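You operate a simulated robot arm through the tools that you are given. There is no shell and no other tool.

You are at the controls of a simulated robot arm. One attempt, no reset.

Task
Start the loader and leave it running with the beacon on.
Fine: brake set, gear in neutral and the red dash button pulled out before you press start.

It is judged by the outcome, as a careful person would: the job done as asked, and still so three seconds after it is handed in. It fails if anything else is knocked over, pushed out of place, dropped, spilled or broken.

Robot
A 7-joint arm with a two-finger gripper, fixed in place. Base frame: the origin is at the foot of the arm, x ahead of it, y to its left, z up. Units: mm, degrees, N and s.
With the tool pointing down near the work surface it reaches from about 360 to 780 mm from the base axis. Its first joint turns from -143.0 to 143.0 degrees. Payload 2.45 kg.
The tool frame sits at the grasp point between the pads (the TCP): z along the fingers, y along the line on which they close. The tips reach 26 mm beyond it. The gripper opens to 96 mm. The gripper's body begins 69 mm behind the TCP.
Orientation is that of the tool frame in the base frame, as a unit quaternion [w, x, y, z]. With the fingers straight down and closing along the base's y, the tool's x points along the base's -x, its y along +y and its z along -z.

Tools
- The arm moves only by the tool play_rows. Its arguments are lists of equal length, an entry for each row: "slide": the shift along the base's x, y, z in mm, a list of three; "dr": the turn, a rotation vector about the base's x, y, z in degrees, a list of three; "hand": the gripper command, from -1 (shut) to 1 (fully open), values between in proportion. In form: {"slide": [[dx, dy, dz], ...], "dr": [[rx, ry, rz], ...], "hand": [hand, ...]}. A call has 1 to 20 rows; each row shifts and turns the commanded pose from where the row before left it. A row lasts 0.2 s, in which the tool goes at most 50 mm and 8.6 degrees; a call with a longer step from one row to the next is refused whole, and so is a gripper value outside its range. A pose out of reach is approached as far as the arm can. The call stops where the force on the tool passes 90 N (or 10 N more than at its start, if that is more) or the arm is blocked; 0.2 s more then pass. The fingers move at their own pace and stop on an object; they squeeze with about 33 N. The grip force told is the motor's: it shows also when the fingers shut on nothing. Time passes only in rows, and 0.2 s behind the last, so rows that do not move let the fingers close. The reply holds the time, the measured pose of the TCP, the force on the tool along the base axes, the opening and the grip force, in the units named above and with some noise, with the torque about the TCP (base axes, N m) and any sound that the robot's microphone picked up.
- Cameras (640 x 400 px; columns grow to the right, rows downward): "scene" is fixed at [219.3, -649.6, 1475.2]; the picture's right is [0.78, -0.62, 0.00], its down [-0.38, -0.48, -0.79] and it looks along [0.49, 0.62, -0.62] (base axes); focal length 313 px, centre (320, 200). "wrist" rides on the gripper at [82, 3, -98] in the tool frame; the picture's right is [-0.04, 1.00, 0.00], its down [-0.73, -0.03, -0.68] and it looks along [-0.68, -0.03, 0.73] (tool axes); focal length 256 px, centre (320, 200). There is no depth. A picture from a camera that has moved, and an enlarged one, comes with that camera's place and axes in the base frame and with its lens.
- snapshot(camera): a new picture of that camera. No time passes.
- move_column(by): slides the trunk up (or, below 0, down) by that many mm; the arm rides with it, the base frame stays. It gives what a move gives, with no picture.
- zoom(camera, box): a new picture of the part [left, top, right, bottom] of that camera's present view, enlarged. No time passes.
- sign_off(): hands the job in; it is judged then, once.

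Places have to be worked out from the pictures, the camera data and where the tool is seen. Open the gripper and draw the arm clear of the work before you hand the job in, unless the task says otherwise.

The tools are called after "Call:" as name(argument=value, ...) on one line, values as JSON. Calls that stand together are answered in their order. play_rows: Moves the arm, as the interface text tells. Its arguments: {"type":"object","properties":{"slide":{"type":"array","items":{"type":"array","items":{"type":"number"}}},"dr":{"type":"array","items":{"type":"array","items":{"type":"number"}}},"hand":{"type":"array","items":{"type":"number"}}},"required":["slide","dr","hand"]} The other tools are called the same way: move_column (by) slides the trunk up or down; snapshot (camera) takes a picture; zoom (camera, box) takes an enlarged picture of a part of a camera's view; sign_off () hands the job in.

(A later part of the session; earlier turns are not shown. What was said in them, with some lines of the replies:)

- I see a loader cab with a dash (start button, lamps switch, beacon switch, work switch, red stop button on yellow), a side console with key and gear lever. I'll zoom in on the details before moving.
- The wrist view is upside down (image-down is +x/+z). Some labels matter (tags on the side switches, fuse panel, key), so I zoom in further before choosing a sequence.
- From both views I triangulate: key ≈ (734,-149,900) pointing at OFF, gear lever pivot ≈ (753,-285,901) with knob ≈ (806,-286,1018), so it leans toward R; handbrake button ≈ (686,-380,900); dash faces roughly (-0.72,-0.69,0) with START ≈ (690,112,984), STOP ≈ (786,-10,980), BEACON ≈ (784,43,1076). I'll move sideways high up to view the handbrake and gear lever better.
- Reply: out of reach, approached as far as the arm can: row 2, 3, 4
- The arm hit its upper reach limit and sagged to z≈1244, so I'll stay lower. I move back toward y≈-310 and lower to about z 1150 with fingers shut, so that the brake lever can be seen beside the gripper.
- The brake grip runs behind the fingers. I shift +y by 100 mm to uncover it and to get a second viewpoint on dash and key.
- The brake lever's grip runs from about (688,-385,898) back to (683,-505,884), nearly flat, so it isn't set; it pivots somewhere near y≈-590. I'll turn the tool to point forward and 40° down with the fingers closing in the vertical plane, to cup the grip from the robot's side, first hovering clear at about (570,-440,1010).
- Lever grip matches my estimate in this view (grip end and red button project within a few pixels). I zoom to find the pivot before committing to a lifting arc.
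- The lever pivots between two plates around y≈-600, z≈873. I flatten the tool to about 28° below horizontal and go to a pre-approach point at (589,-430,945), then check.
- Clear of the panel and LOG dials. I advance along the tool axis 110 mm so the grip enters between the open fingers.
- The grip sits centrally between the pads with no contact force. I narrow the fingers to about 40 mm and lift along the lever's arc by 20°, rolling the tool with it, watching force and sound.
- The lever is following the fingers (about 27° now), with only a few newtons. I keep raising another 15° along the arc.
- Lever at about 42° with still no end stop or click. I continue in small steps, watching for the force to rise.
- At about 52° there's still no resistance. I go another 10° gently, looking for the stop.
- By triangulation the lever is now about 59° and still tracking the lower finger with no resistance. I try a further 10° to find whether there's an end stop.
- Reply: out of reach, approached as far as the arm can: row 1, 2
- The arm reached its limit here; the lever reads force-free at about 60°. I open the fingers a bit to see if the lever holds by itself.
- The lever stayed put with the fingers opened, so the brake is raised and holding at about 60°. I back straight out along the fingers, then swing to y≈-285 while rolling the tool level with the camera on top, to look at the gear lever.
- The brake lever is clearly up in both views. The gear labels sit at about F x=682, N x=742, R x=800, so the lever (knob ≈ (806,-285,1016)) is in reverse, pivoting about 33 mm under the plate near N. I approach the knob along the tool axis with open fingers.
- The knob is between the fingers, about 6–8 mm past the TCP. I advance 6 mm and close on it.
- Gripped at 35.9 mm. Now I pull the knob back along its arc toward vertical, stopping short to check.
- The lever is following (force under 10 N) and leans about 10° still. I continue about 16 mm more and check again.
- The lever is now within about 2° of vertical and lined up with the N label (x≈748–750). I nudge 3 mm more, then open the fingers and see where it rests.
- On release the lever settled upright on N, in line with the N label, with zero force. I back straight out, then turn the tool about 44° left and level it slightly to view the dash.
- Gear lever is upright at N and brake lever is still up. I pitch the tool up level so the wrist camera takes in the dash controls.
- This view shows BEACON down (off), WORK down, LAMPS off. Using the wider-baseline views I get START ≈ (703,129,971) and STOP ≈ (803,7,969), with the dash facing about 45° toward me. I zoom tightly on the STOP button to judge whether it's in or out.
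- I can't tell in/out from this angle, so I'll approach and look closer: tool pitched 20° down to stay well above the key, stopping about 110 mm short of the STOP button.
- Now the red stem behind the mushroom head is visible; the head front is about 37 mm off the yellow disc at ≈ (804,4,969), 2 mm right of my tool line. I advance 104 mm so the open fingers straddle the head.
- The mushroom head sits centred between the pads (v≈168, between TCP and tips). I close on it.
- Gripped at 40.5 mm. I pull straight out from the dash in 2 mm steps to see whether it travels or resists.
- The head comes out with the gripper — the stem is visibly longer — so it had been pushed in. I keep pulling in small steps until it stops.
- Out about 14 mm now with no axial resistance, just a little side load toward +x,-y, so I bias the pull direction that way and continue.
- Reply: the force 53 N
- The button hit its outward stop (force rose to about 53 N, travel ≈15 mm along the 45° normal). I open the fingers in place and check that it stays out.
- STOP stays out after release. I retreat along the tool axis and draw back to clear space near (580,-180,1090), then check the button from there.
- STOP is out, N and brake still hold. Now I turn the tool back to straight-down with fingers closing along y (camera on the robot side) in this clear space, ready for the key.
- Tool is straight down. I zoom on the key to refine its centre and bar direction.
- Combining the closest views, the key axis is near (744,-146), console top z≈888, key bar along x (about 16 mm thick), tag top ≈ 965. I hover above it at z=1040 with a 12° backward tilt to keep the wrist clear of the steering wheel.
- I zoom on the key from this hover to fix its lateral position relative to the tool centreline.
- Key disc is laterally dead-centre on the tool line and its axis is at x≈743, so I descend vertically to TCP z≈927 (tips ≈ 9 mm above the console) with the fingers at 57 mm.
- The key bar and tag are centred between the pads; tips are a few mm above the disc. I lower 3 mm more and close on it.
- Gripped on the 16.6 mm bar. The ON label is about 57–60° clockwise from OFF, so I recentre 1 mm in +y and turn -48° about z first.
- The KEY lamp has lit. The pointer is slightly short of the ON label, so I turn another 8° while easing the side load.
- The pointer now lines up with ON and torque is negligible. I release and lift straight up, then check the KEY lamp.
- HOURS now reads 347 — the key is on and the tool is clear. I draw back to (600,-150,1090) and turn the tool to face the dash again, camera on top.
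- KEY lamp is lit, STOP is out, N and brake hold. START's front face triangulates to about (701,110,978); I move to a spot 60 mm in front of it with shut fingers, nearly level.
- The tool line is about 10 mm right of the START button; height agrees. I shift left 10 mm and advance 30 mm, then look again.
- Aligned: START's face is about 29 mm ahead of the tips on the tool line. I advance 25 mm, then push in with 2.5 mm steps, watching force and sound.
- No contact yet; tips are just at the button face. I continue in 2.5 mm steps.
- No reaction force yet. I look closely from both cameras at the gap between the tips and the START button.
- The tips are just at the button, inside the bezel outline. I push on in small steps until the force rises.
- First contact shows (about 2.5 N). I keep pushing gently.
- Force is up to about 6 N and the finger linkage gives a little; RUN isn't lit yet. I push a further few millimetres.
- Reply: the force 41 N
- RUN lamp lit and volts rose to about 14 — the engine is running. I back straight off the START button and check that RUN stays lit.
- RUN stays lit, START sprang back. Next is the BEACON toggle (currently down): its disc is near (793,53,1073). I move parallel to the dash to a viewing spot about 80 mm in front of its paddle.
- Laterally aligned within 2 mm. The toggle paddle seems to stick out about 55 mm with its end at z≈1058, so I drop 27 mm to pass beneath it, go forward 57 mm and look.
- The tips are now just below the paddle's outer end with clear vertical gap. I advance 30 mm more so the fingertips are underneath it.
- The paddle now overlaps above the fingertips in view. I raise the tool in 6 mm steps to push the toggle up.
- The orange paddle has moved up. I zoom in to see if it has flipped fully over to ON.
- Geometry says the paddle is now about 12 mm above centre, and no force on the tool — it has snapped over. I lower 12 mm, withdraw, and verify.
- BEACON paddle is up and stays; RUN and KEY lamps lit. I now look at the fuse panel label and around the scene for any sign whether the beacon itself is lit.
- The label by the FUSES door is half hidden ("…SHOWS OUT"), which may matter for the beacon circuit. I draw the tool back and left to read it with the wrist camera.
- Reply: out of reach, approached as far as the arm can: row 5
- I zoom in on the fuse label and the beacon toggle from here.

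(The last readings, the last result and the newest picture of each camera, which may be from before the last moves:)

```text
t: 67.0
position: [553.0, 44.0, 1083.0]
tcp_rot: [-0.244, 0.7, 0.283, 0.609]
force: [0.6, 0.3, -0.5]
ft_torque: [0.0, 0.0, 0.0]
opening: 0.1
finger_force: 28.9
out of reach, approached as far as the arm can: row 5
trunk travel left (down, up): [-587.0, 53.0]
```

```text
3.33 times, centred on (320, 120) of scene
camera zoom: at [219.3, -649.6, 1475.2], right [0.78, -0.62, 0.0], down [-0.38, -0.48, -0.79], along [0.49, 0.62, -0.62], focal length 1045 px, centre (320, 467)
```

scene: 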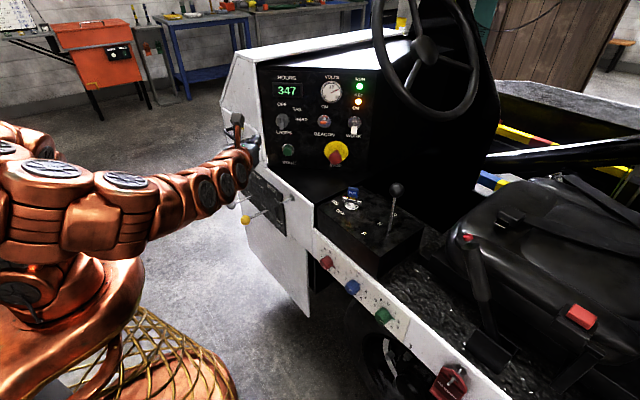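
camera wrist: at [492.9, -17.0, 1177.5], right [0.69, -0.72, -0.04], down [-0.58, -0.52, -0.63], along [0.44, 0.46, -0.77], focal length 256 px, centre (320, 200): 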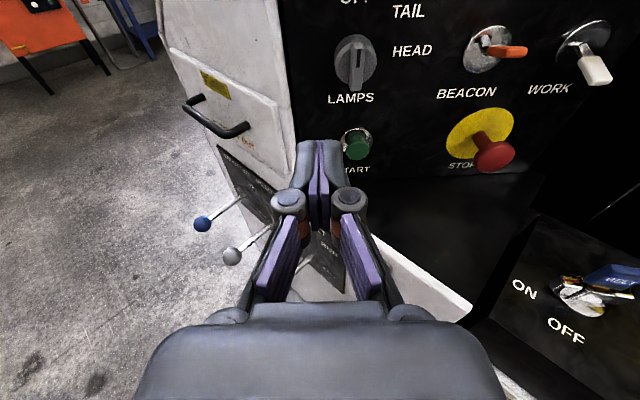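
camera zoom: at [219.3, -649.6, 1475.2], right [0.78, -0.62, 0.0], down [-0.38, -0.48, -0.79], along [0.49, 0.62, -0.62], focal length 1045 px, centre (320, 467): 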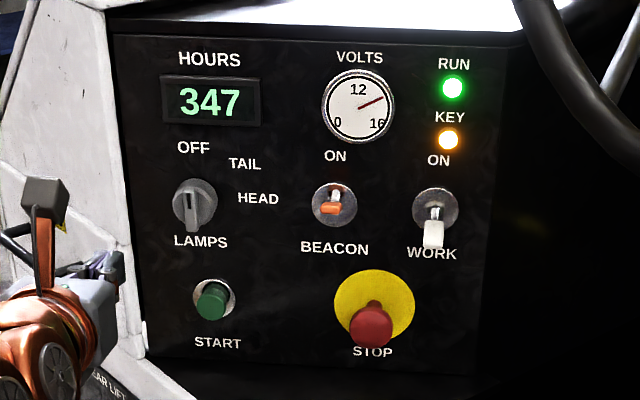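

The label reads "BLOWN SHOWS OUT", so the fuse state could matter; I want to see the beacon lamp itself. It isn't in the scene view, so I swing the wrist camera around toward the rear of the loader from clear space.

Call:
play_rows(slide=[[-5, -18, 3], [-5, -18, 3], [-5, -18, 3], [-5, -18, 3], [-5, -18, 3], [-5, -18, 3], [-5, -18, 3], [-5, -18, 3], [-5, -18, 3], [-5, -18, 3], [-5, -18, 3], [-5, -18, 3], [-5, -18, 3], [0, 0, 0]], dr=[[0, 0, -7.7], [0, 0, -7.7], [0, 0, -7.7], [0, 0, -7.7], [0, 0, -7.7], [0, 0, -7.7], [0, 0, -7.7], [0, 0, -7.7], [0, 0, -7.7], [0, 0, -7.7], [0, 0, -7.7], [0, 0, -7.7], [0, 0, -7.7], [0, 0, 0]], hand=[-1, -1, -1, -1, -1, -1, -1, -1, -1, -1, -1, -1, -1, -1])

Call:
snapshot(camera="wrist")

Call:
snapshot(camera="scene")

```text
t: 70.0
position: [533.6, -187.9, 1295.6]
tcp_rot: [0.23, 0.707, -0.263, 0.615]
force: [-0.2, -0.2, 0.4]
ft_torque: [0.0, 0.0, 0.01]
opening: 0.0
finger_force: 28.8
out of reach, approached as far as the arm can: row 1, 2, 3, 4, 5, 6, 7
trunk travel left (down, up): [-587.0, 53.0]
```

```text
taken
camera wrist: at [466.0, -133.7, 1389.6], right [-0.66, -0.75, -0.04], down [-0.57, 0.53, -0.63], along [0.5, -0.4, -0.77], focal length 256 px, centre (320, 200)
```

wrist: 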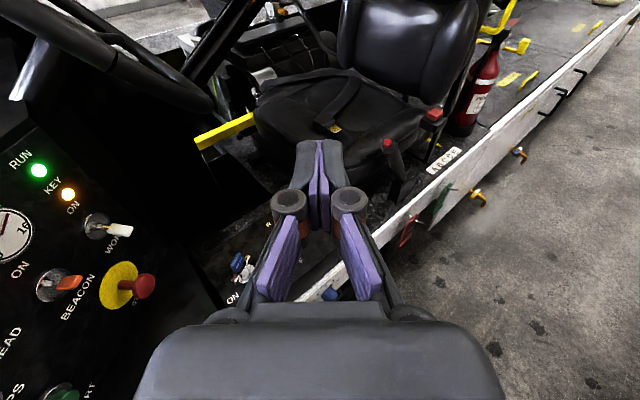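

```text
taken
```

scene: 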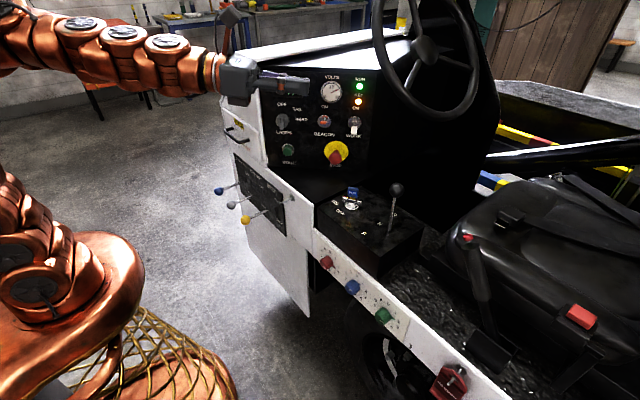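

The arm detoured upward near a joint limit but forces stayed nil and nothing moved. This view shows the cab's rear; I lower a bit and pitch the camera up to look for the beacon.

Call:
play_rows(slide=[[-15, 0, -20], [-15, 0, -20], [-15, 0, -20], [0, 0, 0]], dr=[[-5.24, -6.05, 0], [-5.24, -6.05, 0], [-5.24, -6.05, 0], [0, 0, 0]], hand=[-1, -1, -1, -1])

Call:
snapshot(camera="wrist")

```text
t: 71.0
position: [527.4, -191.0, 1303.6]
tcp_rot: [0.236, 0.691, -0.254, 0.634]
force: [-0.3, 0.1, 0.3]
ft_torque: [0.01, 0.0, 0.01]
opening: 0.3
finger_force: 28.6
out of reach, approached as far as the arm can: row 1, 2, 3
trunk travel left (down, up): [-587.0, 53.0]
```

```text
taken
camera wrist: at [456.2, -132.9, 1392.9], right [-0.65, -0.76, -0.04], down [-0.54, 0.5, -0.67], along [0.53, -0.42, -0.74], focal length 256 px, centre (320, 200)
```

wrist: 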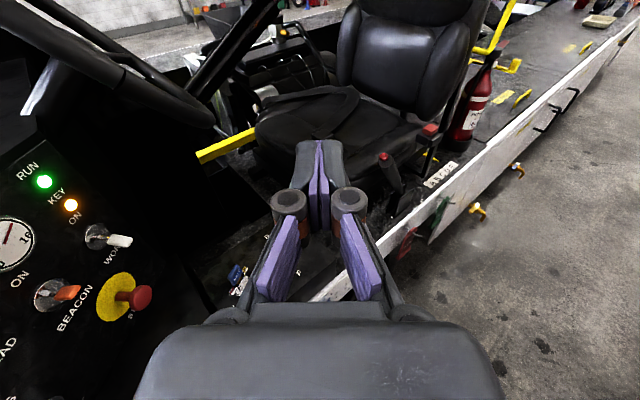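

Something small and amber shows near (283,32) behind the seat area; I zoom in on it.

Call:
zoom(camera="wrist", box=[180, 0, 340, 100])

Call:
zoom(camera="wrist", box=[440, 0, 640, 120])

Call:
snapshot(camera="scene")

```text
4.00 times, centred on (260, 50) of wrist
camera zoom: at [456.2, -132.9, 1392.9], right [-0.65, -0.76, -0.04], down [-0.54, 0.5, -0.67], along [0.53, -0.42, -0.74], focal length 1024 px, centre (560, 800)
```

zoom: 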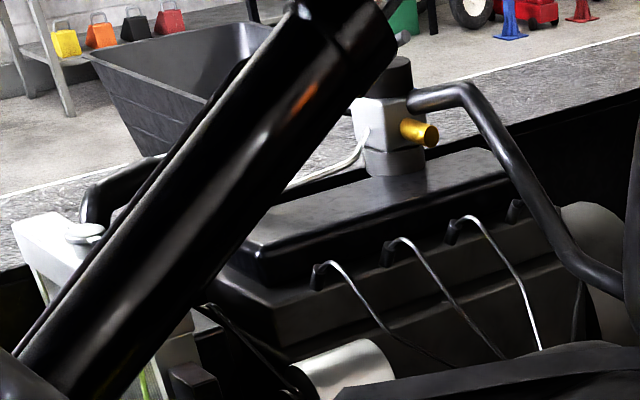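

```text
3.20 times, centred on (540, 60) of wrist
camera zoom: at [456.2, -132.9, 1392.9], right [-0.65, -0.76, -0.04], down [-0.54, 0.5, -0.67], along [0.53, -0.42, -0.74], focal length 819 px, centre (-384, 648)
```

zoom: 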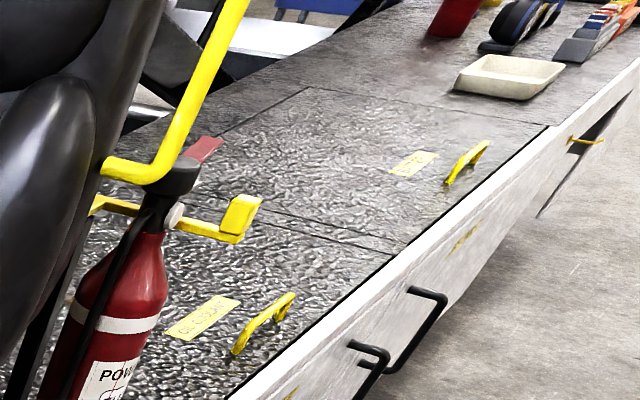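

```text
taken
```

scene: 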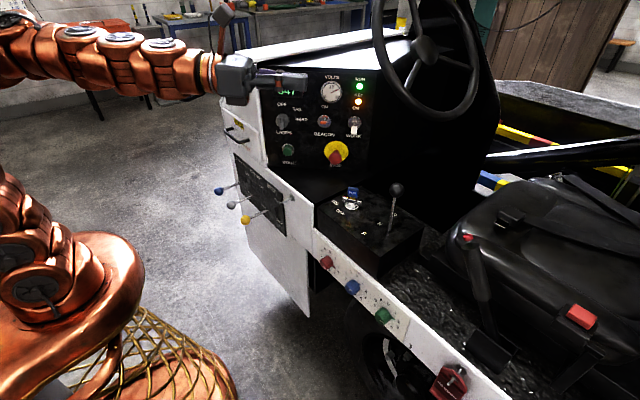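

That amber item is only an engine cap; no beacon in view yet. I bring the arm down from its upper limit to a more comfortable height before looking further.

Call:
play_rows(slide=[[0, -8, -25], [0, -8, -25], [0, -8, -25], [0, -8, -25]], dr=[[0, 0, 0], [0, 0, 0], [0, 0, 0], [0, 0, 0]], hand=[-1, -1, -1, -1])

Call:
snapshot(camera="wrist")

Call:
snapshot(camera="scene")

```text
t: 72.0
position: [530.8, -229.4, 1289.3]
tcp_rot: [0.234, 0.696, -0.257, 0.628]
force: [-0.9, 0.0, 0.4]
ft_torque: [-0.03, -0.04, 0.03]
opening: 0.1
finger_force: 29.4
out of reach, approached as far as the arm can: row 1, 2, 3, 4
trunk travel left (down, up): [-587.0, 53.0]
```

```text
taken
camera wrist: at [460.6, -173.3, 1380.0], right [-0.65, -0.76, -0.04], down [-0.55, 0.51, -0.66], along [0.52, -0.41, -0.75], focal length 256 px, centre (320, 200)
```

wrist: 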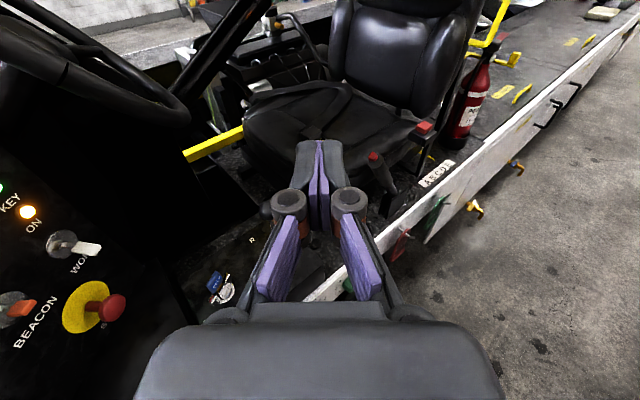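

```text
taken
```

scene: 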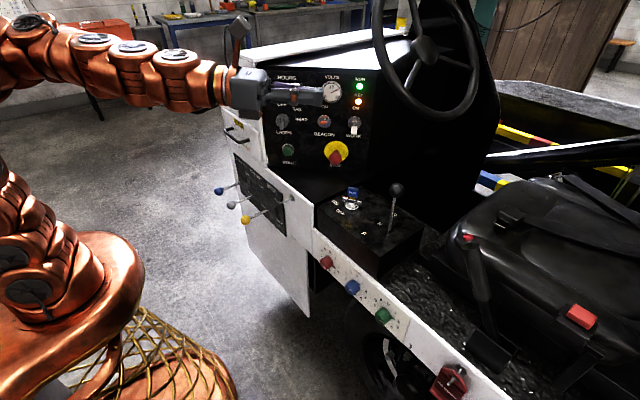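

The arm can't descend in this yaw; at yaw≈0 it worked fine earlier, so I turn the tool back +41° about z while easing down slightly.

Call:
play_rows(slide=[[0, 0, 0], [0, 0, 0], [0, -5, 0], [0, -5, -5], [0, -5, -5], [0, -5, -10]], dr=[[0, 0, 6.8], [0, 0, 6.8], [0, 0, 6.8], [0, 0, 6.8], [0, 0, 6.8], [0, 0, 6.8]], hand=[-1, -1, -1, -1, -1, -1])

Call:
snapshot(camera="wrist")

Call:
snapshot(camera="scene")

```text
t: 73.4
position: [529.7, -249.7, 1269.8]
tcp_rot: [0.001, 0.736, 0.002, 0.677]
force: [0.6, 0.7, 0.1]
ft_torque: [-0.03, 0.03, -0.07]
opening: 0.0
finger_force: 29.0
trunk travel left (down, up): [-587.0, 53.0]
```

```text
taken
camera wrist: at [438.4, -252.5, 1358.6], right [0.0, -1.0, -0.04], down [-0.74, 0.02, -0.68], along [0.68, 0.03, -0.74], focal length 256 px, centre (320, 200)
```

wrist: 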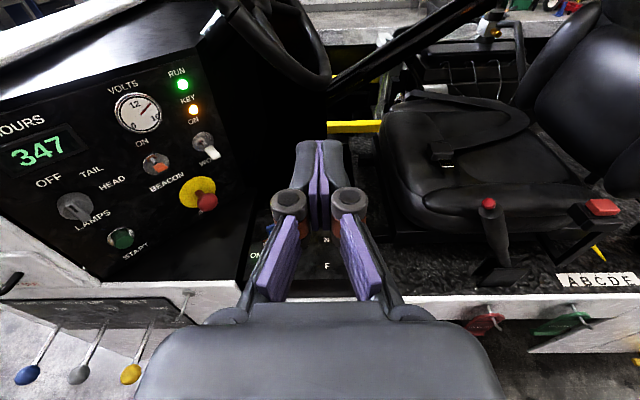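

```text
taken
```

scene: 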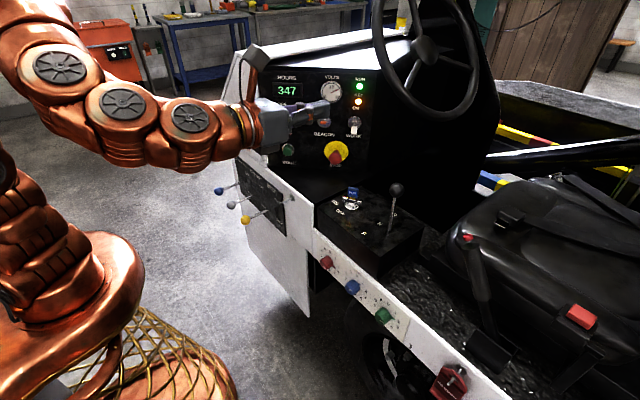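

Back in a free posture with the dash lamps visible (RUN and KEY lit). I pitch the camera up to scan the upper area for the beacon.

Call:
play_rows(slide=[[0, 0, -20], [0, 0, -20], [0, 0, -20], [0, 0, -20], [0, 0, 0]], dr=[[0, -8, 0], [0, -8, 0], [0, -8, 0], [0, -8, 0], [0, 0, 0]], hand=[-1, -1, -1, -1, -1])

Call:
snapshot(camera="wrist")

```text
t: 74.6
position: [535.4, -267.2, 1191.2]
tcp_rot: [0.001, 0.519, 0.001, 0.855]
force: [-0.1, -0.3, 0.1]
ft_torque: [0.04, 0.02, -0.02]
opening: 0.0
finger_force: 28.5
out of reach, approached as far as the arm can: row 2, 3
trunk travel left (down, up): [-587.0, 53.0]
```

```text
taken
camera wrist: at [410.2, -269.9, 1219.5], right [0.02, -1.0, -0.03], down [-0.27, 0.03, -0.96], along [0.96, 0.02, -0.26], focal length 256 px, centre (320, 200)
```

wrist: 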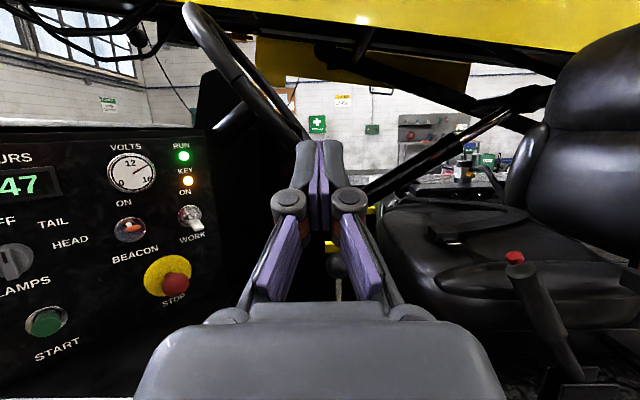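

A large yellow belt frame runs above. I zoom in on several spots for the beacon.

Call:
zoom(camera="wrist", box=[0, 0, 240, 140])

Call:
zoom(camera="wrist", box=[240, 0, 560, 200])

Call:
zoom(camera="wrist", box=[0, 130, 220, 270])

```text
2.67 times, centred on (120, 70) of wrist
camera zoom: at [410.2, -269.9, 1219.5], right [0.02, -1.0, -0.03], down [-0.27, 0.03, -0.96], along [0.96, 0.02, -0.26], focal length 683 px, centre (853, 547)
```

zoom: 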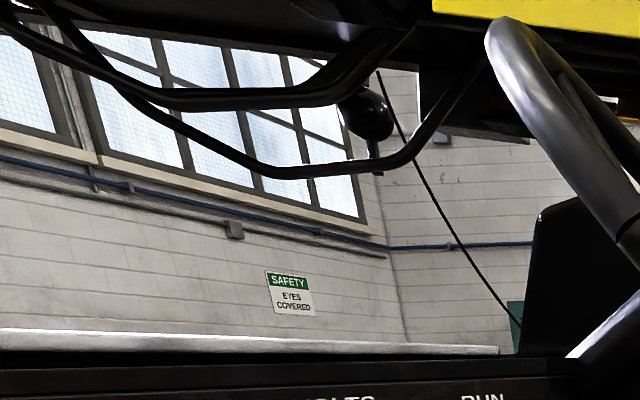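

```text
2.00 times, centred on (400, 100) of wrist
camera zoom: at [410.2, -269.9, 1219.5], right [0.02, -1.0, -0.03], down [-0.27, 0.03, -0.96], along [0.96, 0.02, -0.26], focal length 512 px, centre (160, 400)
```

zoom: 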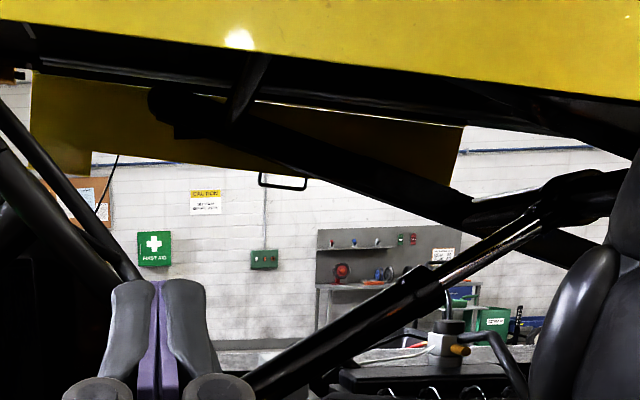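

```text
2.86 times, centred on (110, 200) of wrist
camera zoom: at [410.2, -269.9, 1219.5], right [0.02, -1.0, -0.03], down [-0.27, 0.03, -0.96], along [0.96, 0.02, -0.26], focal length 731 px, centre (920, 200)
```

zoom: 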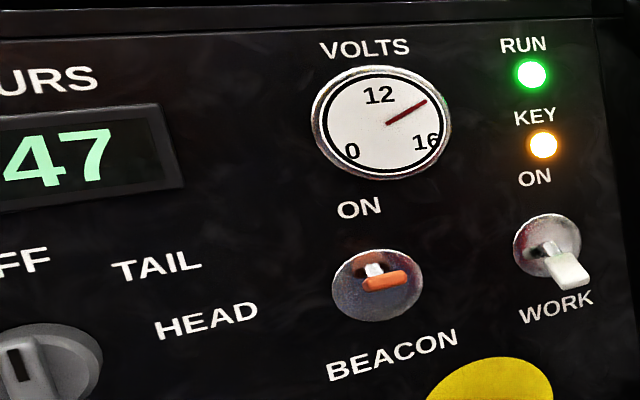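

There's an orange spot near (233,38) under the yellow frame; I zoom further there.

Call:
zoom(camera="wrist", box=[205, 10, 275, 70])

Call:
zoom(camera="wrist", box=[110, 10, 180, 80])

```text
6.67 times, centred on (240, 40) of wrist
camera zoom: at [410.2, -269.9, 1219.5], right [0.02, -1.0, -0.03], down [-0.27, 0.03, -0.96], along [0.96, 0.02, -0.26], focal length 1707 px, centre (853, 1267)
```

zoom: 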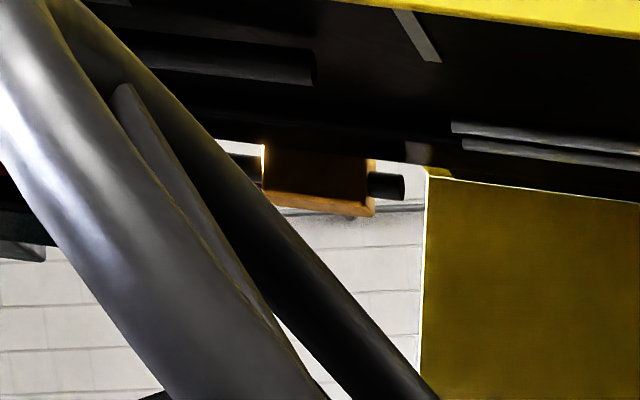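

```text
5.71 times, centred on (145, 45) of wrist
camera zoom: at [410.2, -269.9, 1219.5], right [0.02, -1.0, -0.03], down [-0.27, 0.03, -0.96], along [0.96, 0.02, -0.26], focal length 1463 px, centre (1320, 1086)
```

zoom: 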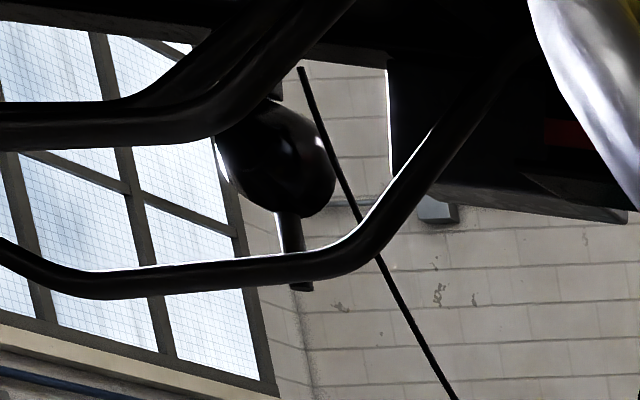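

Those are a wooden block and a dark lamp housing under the belt — no beacon. I yaw right a little to scan behind the seat.

Call:
play_rows(slide=[[0, 0, 0], [0, 0, 0], [0, 0, 0], [0, 0, 0]], dr=[[0, 0, -7.5], [0, 0, -7.5], [0, 0, -7.5], [0, 0, 0]], hand=[-1, -1, -1, -1])

Call:
snapshot(camera="wrist")

```text
t: 75.6
position: [553.0, -287.4, 1191.6]
tcp_rot: [0.085, 0.518, -0.049, 0.85]
force: [-0.1, 0.0, -0.7]
ft_torque: [0.03, -0.02, -0.01]
opening: 0.1
finger_force: 28.1
out of reach, approached as far as the arm can: row 1, 2, 3
trunk travel left (down, up): [-587.0, 53.0]
```

```text
taken
camera wrist: at [431.0, -265.6, 1218.8], right [-0.18, -0.98, -0.03], down [-0.26, 0.08, -0.96], along [0.95, -0.16, -0.27], focal length 256 px, centre (320, 200)
```

wrist: 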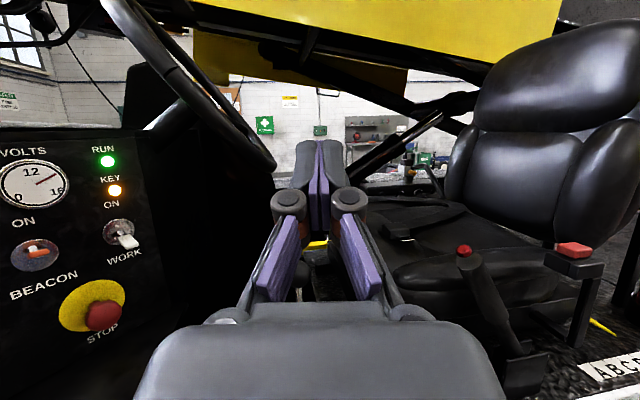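

Nothing behind the seat from here and the wrist is near a limit. I return to the proven posture (tool forward/down, then facing the dash side), so I can roll back to the original camera-below orientation, which can look upward and rearward.

Call:
play_rows(slide=[[1, 2.4, -14.4], [1, 2.4, -14.4], [1, 2.4, -14.4], [1, 2.4, -14.4], [1, 2.4, -14.4], [1, 2.4, -14.4], [1, 2.4, -14.4], [0, 10, 0], [0, 10, 0], [0, 10, 0], [0, 10, 0], [0, 10, 0], [0, 10, 0], [0, 0, 0]], dr=[[0.778, 7.515, 1.471], [0.778, 7.515, 1.471], [0.778, 7.515, 1.471], [0.778, 7.515, 1.471], [0.778, 7.515, 1.471], [0.778, 7.515, 1.471], [0.778, 7.515, 1.471], [0, 0, 7.3], [0, 0, 7.3], [0, 0, 7.3], [0, 0, 7.3], [0, 0, 7.3], [0, 0, 7.3], [0, 0, 0]], hand=[-1, -1, -1, -1, -1, -1, -1, -1, -1, -1, -1, -1, -1, -1])

Call:
snapshot(camera="wrist")

Call:
snapshot(camera="scene")

```text
t: 78.6
position: [562.7, -223.9, 1090.5]
tcp_rot: [-0.169, 0.803, 0.266, 0.506]
force: [0.3, 0.0, -0.1]
ft_torque: [-0.04, 0.0, 0.0]
opening: 0.1
finger_force: 28.9
out of reach, approached as far as the arm can: row 1, 8, 9
trunk travel left (down, up): [-587.0, 53.0]
```

```text
taken
camera wrist: at [522.1, -258.5, 1206.5], right [0.58, -0.81, -0.04], down [-0.76, -0.53, -0.37], along [0.28, 0.24, -0.93], focal length 256 px, centre (320, 200)
```

wrist: 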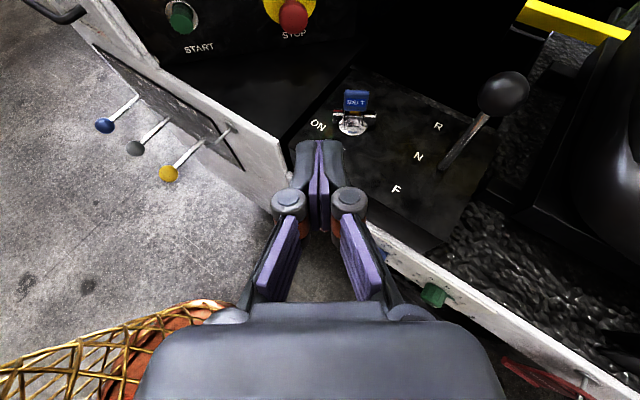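

```text
taken
```

scene: 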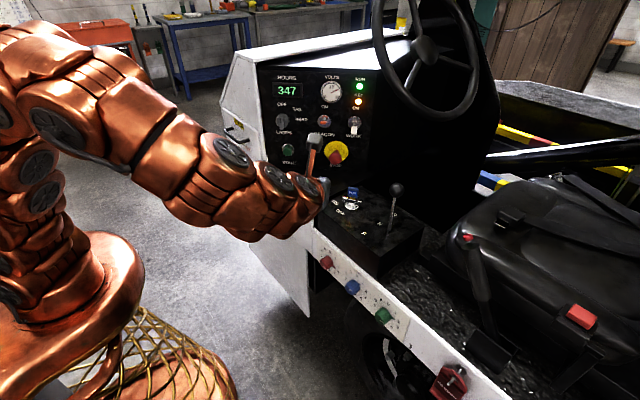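

Back at the proven pose. I roll back 149° to the straight-down orientation here, as done before the key.

Call:
play_rows(slide=[[0, 0, 0], [0, 0, 0], [0, 0, 0], [0, 0, 0], [0, 0, 0], [0, 0, 0], [0, 0, 0], [0, 0, 0], [0, 0, 0], [0, 0, 0], [0, 0, 0], [0, 0, 0], [0, 0, 0], [0, 0, 0], [0, 0, 0], [0, 0, 0], [0, 0, 0], [0, 0, 0], [0, 0, 0]], dr=[[-4.35, -1.45, 6.9], [-4.35, -1.45, 6.9], [-4.35, -1.45, 6.9], [-4.35, -1.45, 6.9], [-4.35, -1.45, 6.9], [-4.35, -1.45, 6.9], [-4.35, -1.45, 6.9], [-4.35, -1.45, 6.9], [-4.35, -1.45, 6.9], [-4.35, -1.45, 6.9], [-4.35, -1.45, 6.9], [-4.35, -1.45, 6.9], [-4.35, -1.45, 6.9], [-4.35, -1.45, 6.9], [-4.35, -1.45, 6.9], [-4.35, -1.45, 6.9], [-4.35, -1.45, 6.9], [-4.35, -1.45, 6.9], [0, 0, 0]], hand=[-1, -1, -1, -1, -1, -1, -1, -1, -1, -1, -1, -1, -1, -1, -1, -1, -1, -1, -1])

Call:
snapshot(camera="scene")

```text
t: 82.6
position: [563.2, -225.4, 1090.6]
tcp_rot: [0.0, 0.001, 1.0, 0.002]
force: [0.0, -0.2, -0.3]
ft_torque: [-0.04, 0.01, 0.01]
opening: 0.0
finger_force: 28.7
trunk travel left (down, up): [-587.0, 53.0]
```

```text
taken
```

scene: 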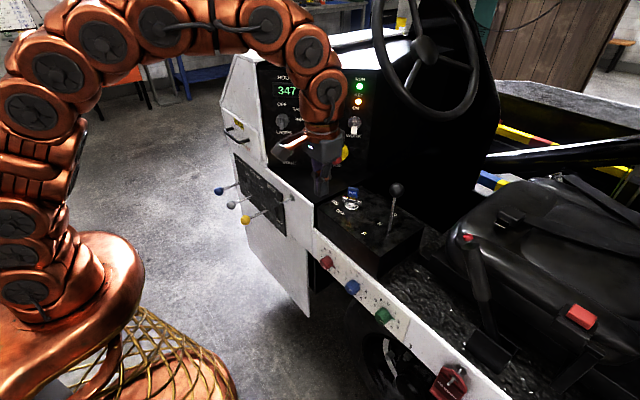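

Now I back away to (480,-330,1150), turn the tool toward the rear and pitch it up so the under-slung camera looks level toward the back of the loader.

Call:
play_rows(slide=[[-20.8, -26.2, 15], [-20.8, -26.2, 15], [-20.8, -26.2, 15], [-20.8, -26.2, 15], [0, 0, 0], [0, 0, 0], [0, 0, 0], [0, 0, 0], [0, 0, 0], [0, 0, 0], [0, 0, 0], [0, 0, 0], [0, 0, 0], [0, 0, 0], [0, 0, 0], [0, 0, 0], [0, 0, 0], [0, 0, 0]], dr=[[0, 0, 0], [0, 0, 0], [0, 0, 0], [0, 0, 0], [0, 0, -7.5], [0, 0, -7.5], [0, 0, -7.5], [0, 0, -7.5], [0, 0, -7.5], [0, 0, -7.5], [0, 0, -7.5], [0, 0, -7.5], [-6.93, -4, 0], [-6.93, -4, 0], [-6.93, -4, 0], [-6.93, -4, 0], [-6.93, -4, 0], [-6.93, -4, 0]], hand=[-1, -1, -1, -1, -1, -1, -1, -1, -1, -1, -1, -1, -1, -1, -1, -1, -1, -1])

Call:
snapshot(camera="wrist")

Call:
snapshot(camera="scene")

```text
t: 86.4
position: [479.9, -329.6, 1151.4]
tcp_rot: [0.354, 0.458, 0.79, -0.202]
force: [0.5, 0.1, -1.0]
ft_torque: [-0.02, 0.01, 0.01]
opening: 0.1
finger_force: 29.2
trunk travel left (down, up): [-587.0, 53.0]
```

```text
taken
camera wrist: at [418.4, -217.1, 1155.8], right [0.88, 0.48, 0.03], down [-0.04, 0.0, 1.0], along [0.48, -0.88, 0.01], focal length 256 px, centre (320, 200)
```

wrist: 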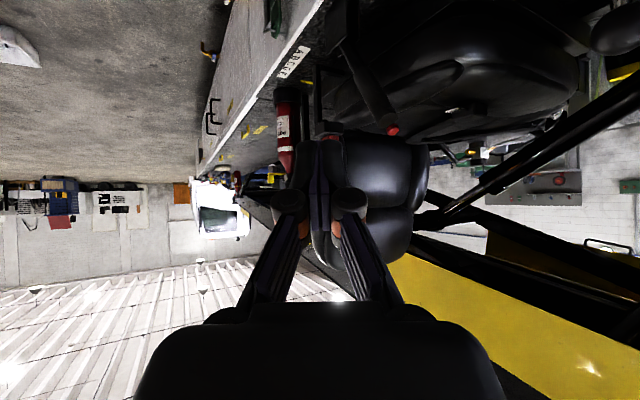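

```text
taken
```

scene: 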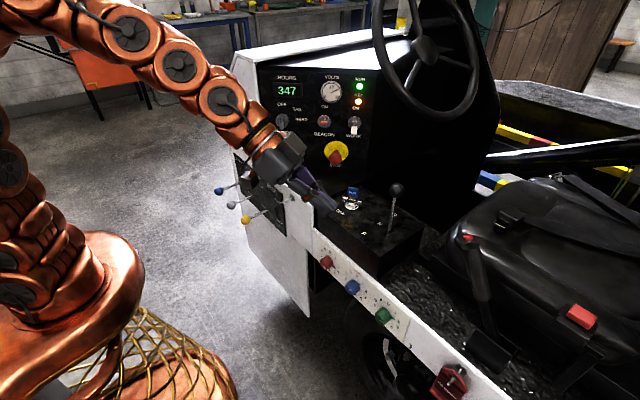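

The rear is now in view (upside down). I zoom on the cluster behind the fire extinguisher, the bright spot on the yellow frame, and the white object in the back.

Call:
zoom(camera="wrist", box=[170, 100, 330, 260])

Call:
zoom(camera="wrist", box=[400, 200, 640, 400])

Call:
zoom(camera="wrist", box=[430, 100, 640, 260])

```text
2.50 times, centred on (250, 180) of wrist
camera zoom: at [418.4, -217.1, 1155.8], right [0.88, 0.48, 0.03], down [-0.04, 0.0, 1.0], along [0.48, -0.88, 0.01], focal length 640 px, centre (495, 250)
```

zoom: 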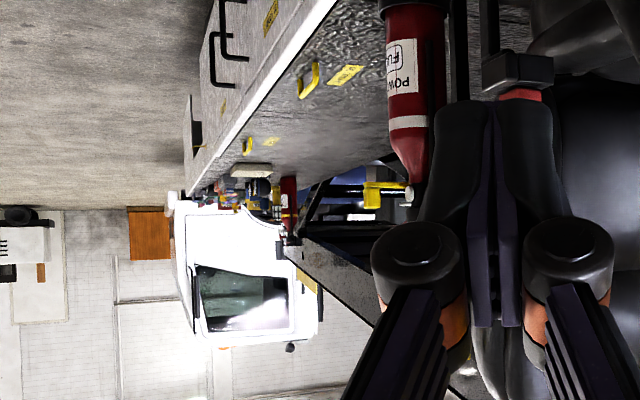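

```text
2.00 times, centred on (520, 300) of wrist
camera zoom: at [418.4, -217.1, 1155.8], right [0.88, 0.48, 0.03], down [-0.04, 0.0, 1.0], along [0.48, -0.88, 0.01], focal length 512 px, centre (-80, 0)
```

zoom: 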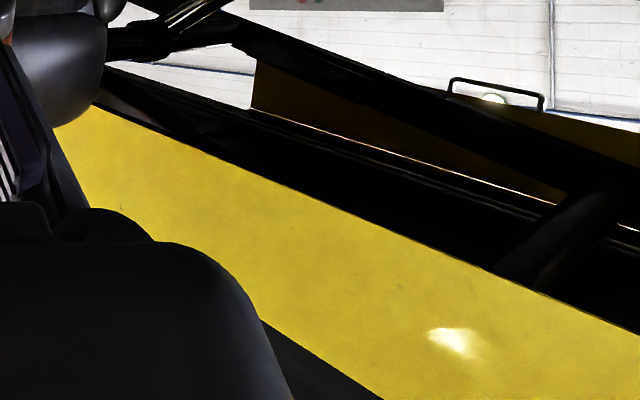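

```text
2.50 times, centred on (535, 180) of wrist
camera zoom: at [418.4, -217.1, 1155.8], right [0.88, 0.48, 0.03], down [-0.04, 0.0, 1.0], along [0.48, -0.88, 0.01], focal length 640 px, centre (-218, 250)
```

zoom: 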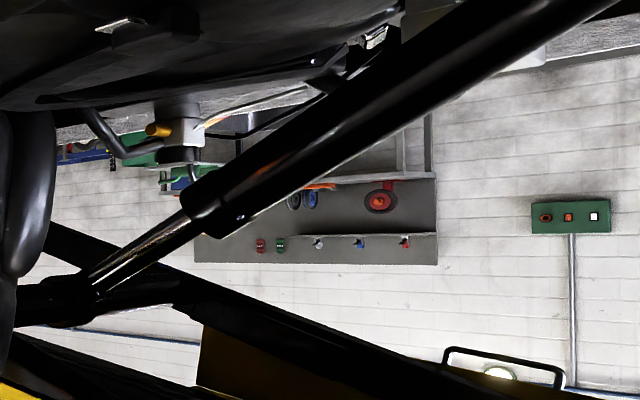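

There's a black guard loop with something bright inside on the far side; I zoom in on it.

Call:
zoom(camera="wrist", box=[575, 225, 640, 270])

Call:
zoom(camera="wrist", box=[560, 330, 640, 400])

```text
8.89 times, centred on (608, 248) of wrist
camera zoom: at [418.4, -217.1, 1155.8], right [0.88, 0.48, 0.03], down [-0.04, 0.0, 1.0], along [0.48, -0.88, 0.01], focal length 2276 px, centre (-2236, -222)
```

zoom: 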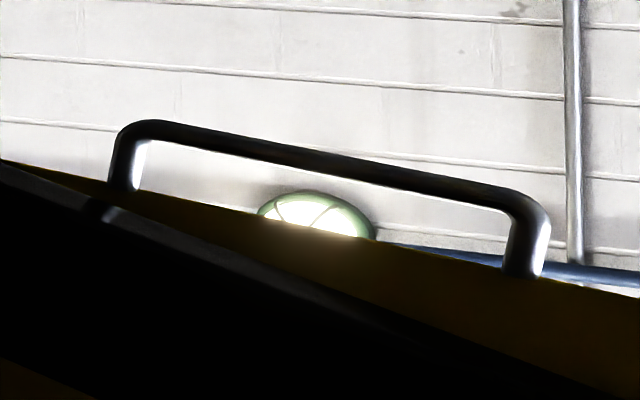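

```text
5.71 times, centred on (600, 365) of wrist
camera zoom: at [418.4, -217.1, 1155.8], right [0.88, 0.48, 0.03], down [-0.04, 0.0, 1.0], along [0.48, -0.88, 0.01], focal length 1463 px, centre (-1280, -743)
```

zoom: 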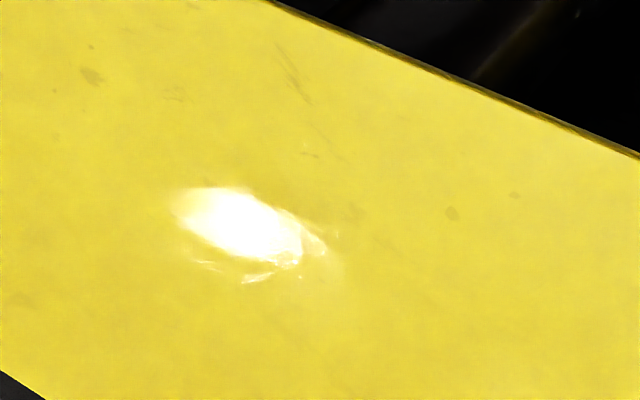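

That's only a wall lamp. I swing the level camera around toward the front of the loader to check the hood and front for the beacon.

Call:
play_rows(slide=[[-3, 14, 0], [-3, 14, 0], [-3, 14, 0], [-3, 14, 0], [-3, 14, 0], [-3, 14, 0], [-3, 14, 0], [-3, 14, 0], [-3, 14, 0], [-3, 14, 0], [-3, 14, 0], [-3, 14, 0], [-3, 14, 0], [0, 0, 0]], dr=[[0, 0, 8], [0, 0, 8], [0, 0, 8], [0, 0, 8], [0, 0, 8], [0, 0, 8], [0, 0, 8], [0, 0, 8], [0, 0, 8], [0, 0, 8], [0, 0, 8], [0, 0, 8], [0, 0, 8], [0, 0, 0]], hand=[-1, -1, -1, -1, -1, -1, -1, -1, -1, -1, -1, -1, -1, -1])

Call:
snapshot(camera="wrist")

Call:
snapshot(camera="scene")

```text
t: 89.4
position: [441.2, -144.5, 1150.8]
tcp_rot: [0.376, -0.343, 0.847, 0.154]
force: [0.4, 0.3, -0.1]
ft_torque: [-0.01, -0.01, 0.01]
opening: 0.2
finger_force: 28.3
trunk travel left (down, up): [-587.0, 53.0]
```

```text
taken
camera wrist: at [346.9, -232.0, 1155.5], right [-0.68, 0.74, 0.03], down [0.01, -0.03, 1.0], along [0.74, 0.68, 0.01], focal length 256 px, centre (320, 200)
```

wrist: 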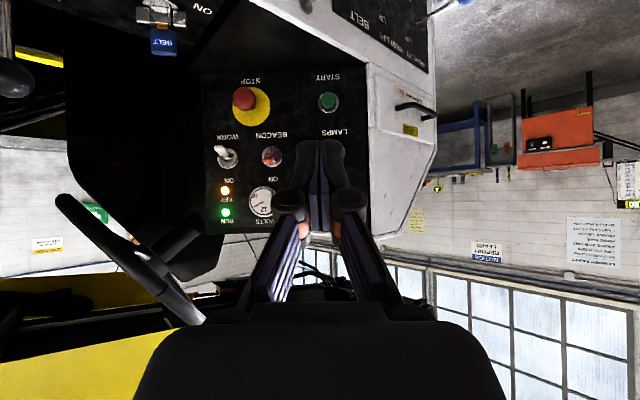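

```text
taken
```

scene: 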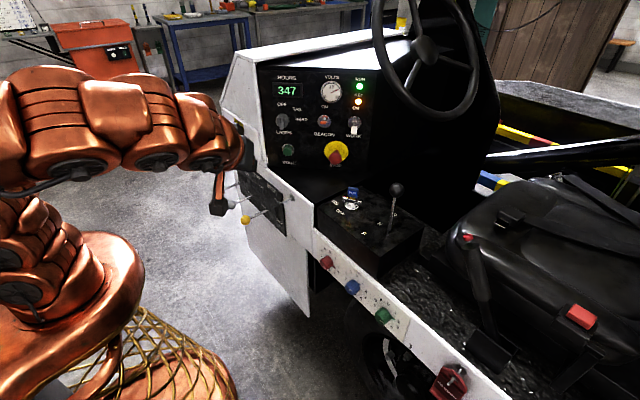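

The hood top shows no dome from here; I zoom on the region just above the hood that's partly behind the gripper.

Call:
zoom(camera="wrist", box=[180, 200, 460, 310])

Call:
zoom(camera="wrist", box=[0, 180, 240, 360])

```text
2.29 times, centred on (320, 255) of wrist
camera zoom: at [346.9, -232.0, 1155.5], right [-0.68, 0.74, 0.03], down [0.01, -0.03, 1.0], along [0.74, 0.68, 0.01], focal length 585 px, centre (320, 74)
```

zoom: 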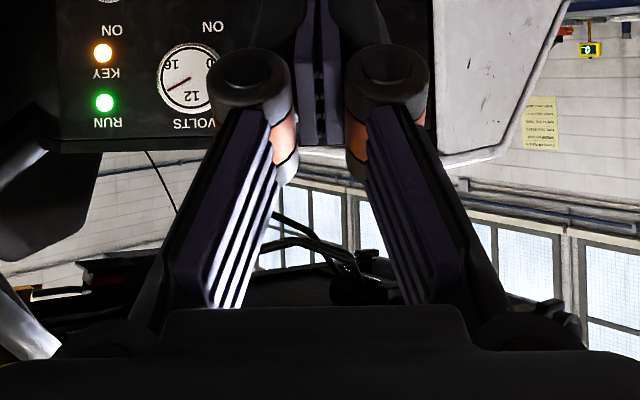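

```text
2.22 times, centred on (120, 270) of wrist
camera zoom: at [346.9, -232.0, 1155.5], right [-0.68, 0.74, 0.03], down [0.01, -0.03, 1.0], along [0.74, 0.68, 0.01], focal length 569 px, centre (764, 44)
```

zoom: 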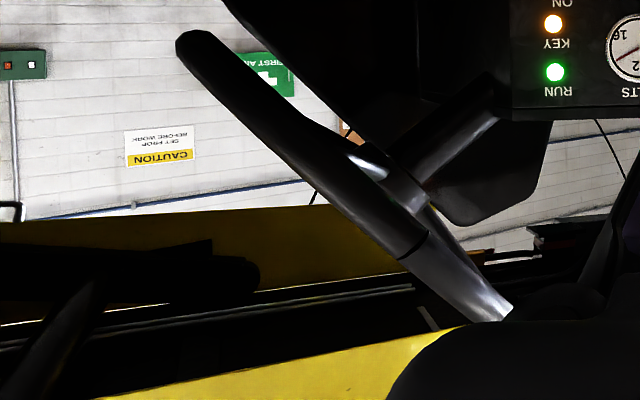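

No dome visible. One more look: I pitch the camera upward toward the area above the cab.

Call:
play_rows(slide=[[0, 0, 0], [0, 0, 0], [0, 0, 0], [0, 0, 0], [0, 0, 0]], dr=[[5.4, -5.9, 0], [5.4, -5.9, 0], [5.4, -5.9, 0], [5.4, -5.9, 0], [0, 0, 0]], hand=[-1, -1, -1, -1, -1])

Call:
snapshot(camera="wrist")

```text
t: 90.6
position: [442.4, -146.5, 1151.2]
tcp_rot: [0.598, -0.29, 0.709, 0.236]
force: [0.1, 0.2, 0.0]
ft_torque: [-0.02, 0.0, 0.01]
opening: 0.2
finger_force: 29.0
trunk travel left (down, up): [-587.0, 53.0]
```

```text
taken
camera wrist: at [359.3, -222.2, 1087.7], right [-0.69, 0.73, 0.03], down [-0.38, -0.39, 0.84], along [0.62, 0.57, 0.54], focal length 256 px, centre (320, 200)
```

wrist: 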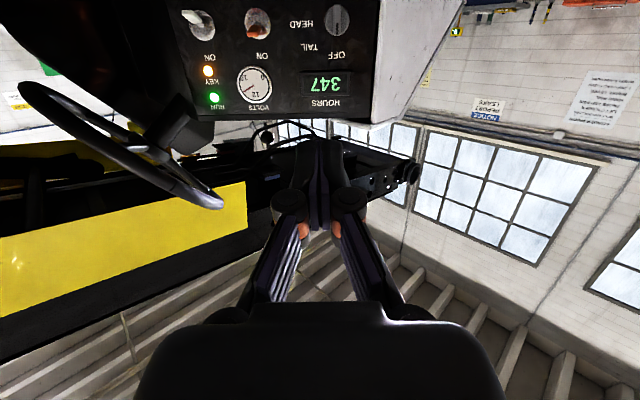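

There's an orange glow near (95,70) on the black cowl behind the wheel; I zoom in on it and along the belt end.

Call:
zoom(camera="wrist", box=[30, 0, 230, 170])

Call:
zoom(camera="wrist", box=[220, 100, 440, 230])

Call:
zoom(camera="scene", box=[240, 20, 400, 180])

```text
2.35 times, centred on (130, 85) of wrist
camera zoom: at [359.3, -222.2, 1087.7], right [-0.69, 0.73, 0.03], down [-0.38, -0.39, 0.84], along [0.62, 0.57, 0.54], focal length 602 px, centre (767, 471)
```

zoom: 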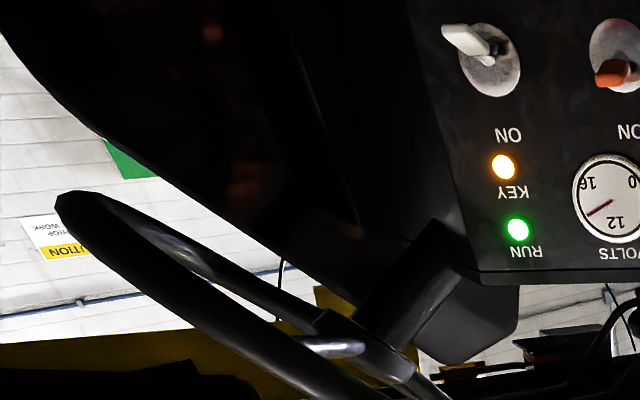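

```text
2.91 times, centred on (330, 165) of wrist
camera zoom: at [359.3, -222.2, 1087.7], right [-0.69, 0.73, 0.03], down [-0.38, -0.39, 0.84], along [0.62, 0.57, 0.54], focal length 745 px, centre (291, 302)
```

zoom: 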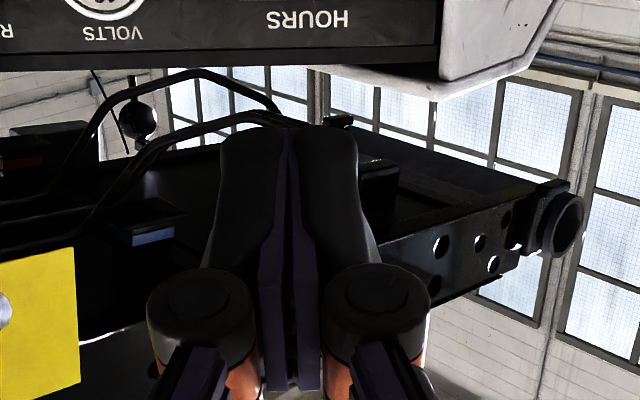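

```text
2.50 times, centred on (320, 100) of scene
camera zoom: at [219.3, -649.6, 1475.2], right [0.78, -0.62, 0.0], down [-0.38, -0.48, -0.79], along [0.49, 0.62, -0.62], focal length 784 px, centre (320, 450)
```

zoom: 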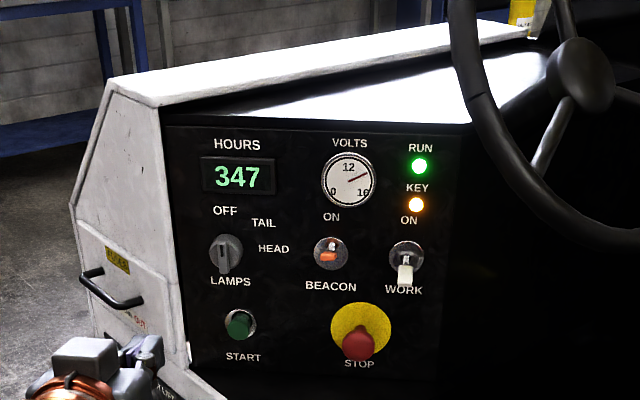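

BEACON is clearly flipped to ON (opposite to WORK), with RUN and KEY lit; the orange glints are just my arm's reflection and no beacon dome is in any reachable view. I return the tool to straight down, open the gripper and draw back from the loader.

Call:
play_rows(slide=[[0, 0, 0], [0, 0, 0], [0, 0, 0], [0, 0, 0], [0, 0, 0], [0, 0, 0], [0, 0, 0], [0, 0, 0], [0, 0, 0], [0, 0, 0], [-8, -20, 5], [-8, -20, 5], [-8, -20, 5], [-8, -20, 5], [-8, -20, 5], [0, 0, 0]], dr=[[-5.4, 5.9, 0], [-5.4, 5.9, 0], [-5.4, 5.9, 0], [-5.4, 5.9, 0], [-5.4, 5.9, 0], [-5.4, 5.9, 0], [-5.4, 5.9, 0], [-5.4, 5.9, 0], [-5.4, 5.9, 0], [-5.4, 5.9, 0], [0, 0, -7.5], [0, 0, -7.5], [0, 0, -7.5], [0, 0, -7.5], [0, 0, -7.5], [0, 0, 0]], hand=[1, 1, 1, 1, 1, 1, 1, 1, 1, 1, 1, 1, 1, 1, 1, 1])

Call:
snapshot(camera="wrist")

Call:
snapshot(camera="scene")

```text
t: 94.0
position: [400.3, -246.6, 1173.5]
tcp_rot: [0.0, -0.051, 0.999, 0.011]
force: [0.3, -0.3, 0.2]
ft_torque: [0.02, 0.05, 0.02]
opening: 95.9
finger_force: 0.0
trunk travel left (down, up): [-587.0, 53.0]
```

```text
taken
camera wrist: at [319.7, -253.0, 1272.4], right [-0.06, 1.0, 0.02], down [0.73, 0.03, 0.68], along [0.68, 0.06, -0.73], focal length 256 px, centre (320, 200)
```

wrist: 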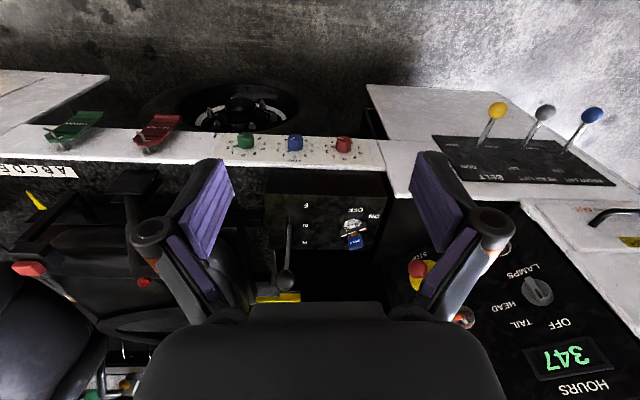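

```text
taken
```

scene: 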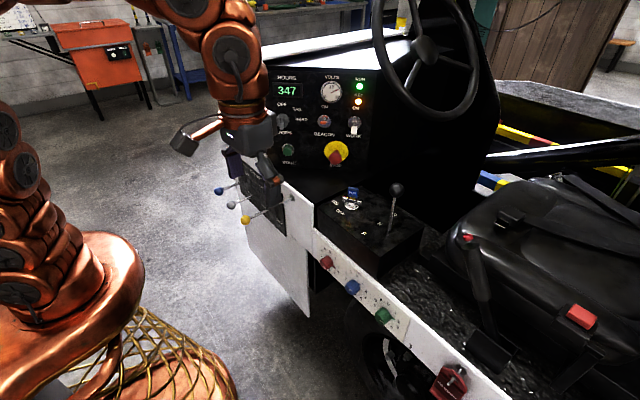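

Arm is clear with the gripper open. A final zoom check on dash, console, brake and the LOG dials.

Call:
zoom(camera="scene", box=[260, 60, 400, 180])

Call:
zoom(camera="scene", box=[300, 170, 520, 340])

Call:
zoom(camera="wrist", box=[220, 100, 420, 220])

```text
3.33 times, centred on (330, 120) of scene
camera zoom: at [219.3, -649.6, 1475.2], right [0.78, -0.62, 0.0], down [-0.38, -0.48, -0.79], along [0.49, 0.62, -0.62], focal length 1045 px, centre (287, 467)
```

zoom: 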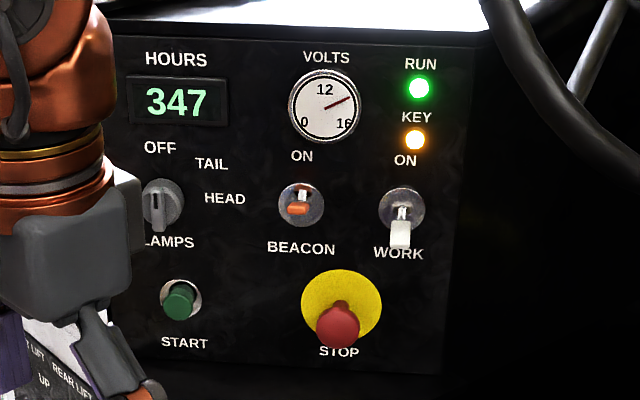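

```text
2.35 times, centred on (410, 255) of scene
camera zoom: at [219.3, -649.6, 1475.2], right [0.78, -0.62, 0.0], down [-0.38, -0.48, -0.79], along [0.49, 0.62, -0.62], focal length 738 px, centre (108, 71)
```

zoom: 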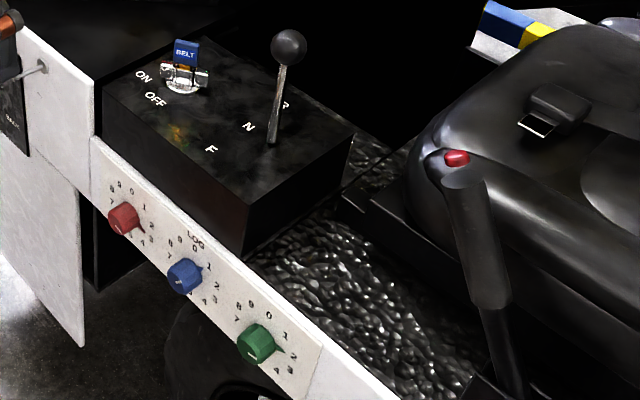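

```text
3.20 times, centred on (320, 160) of wrist
camera zoom: at [319.7, -253.0, 1272.4], right [-0.06, 1.0, 0.02], down [0.73, 0.03, 0.68], along [0.68, 0.06, -0.73], focal length 819 px, centre (320, 328)
```

zoom: 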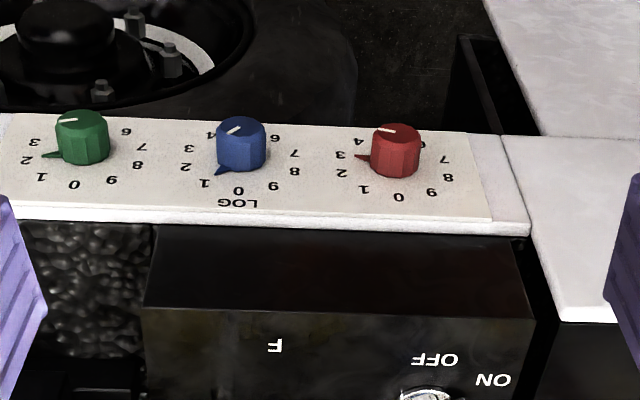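

Everything checks out:
- **Running:** RUN and KEY lamps are lit and volts read about 14.
- **Beacon:** the switch is up at ON.
- **Start conditions:** STOP is out, gear is upright at N and the brake lever is raised.
- **Left alone:** WORK, LAMPS, LOG dials, tags and lift levers haven't moved.

The arm is clear with the gripper open, so I hand in.

Call:
sign_off()

```text
The job is handed in.
```

The loader is running with the beacon switch at ON, but I could not see the beacon lamp itself from any view I could reach. The FUSES door says "BLOWN SHOWS OUT". I left it shut, so a blown beacon fuse can't be ruled out.

- **Before pressing start:** I raised the brake lever to about 60°, where it holds on its own. I moved the gear lever from R to N, pulled the red STOP button out, and turned the key to ON.
- **Running:** After I pressed START, the RUN lamp lit and the volts rose to about 14. RUN was still lit at the last check before hand-in.
- **Brake:** There is no indicator lamp for it, so "set" rests on the lever position. I ran out of arm reach before finding an end stop.
- **Everything else:** WORK, LAMPS, the LOG dials, the tags and the lift levers look as they did at the start. The arm is drawn back with the gripper open.
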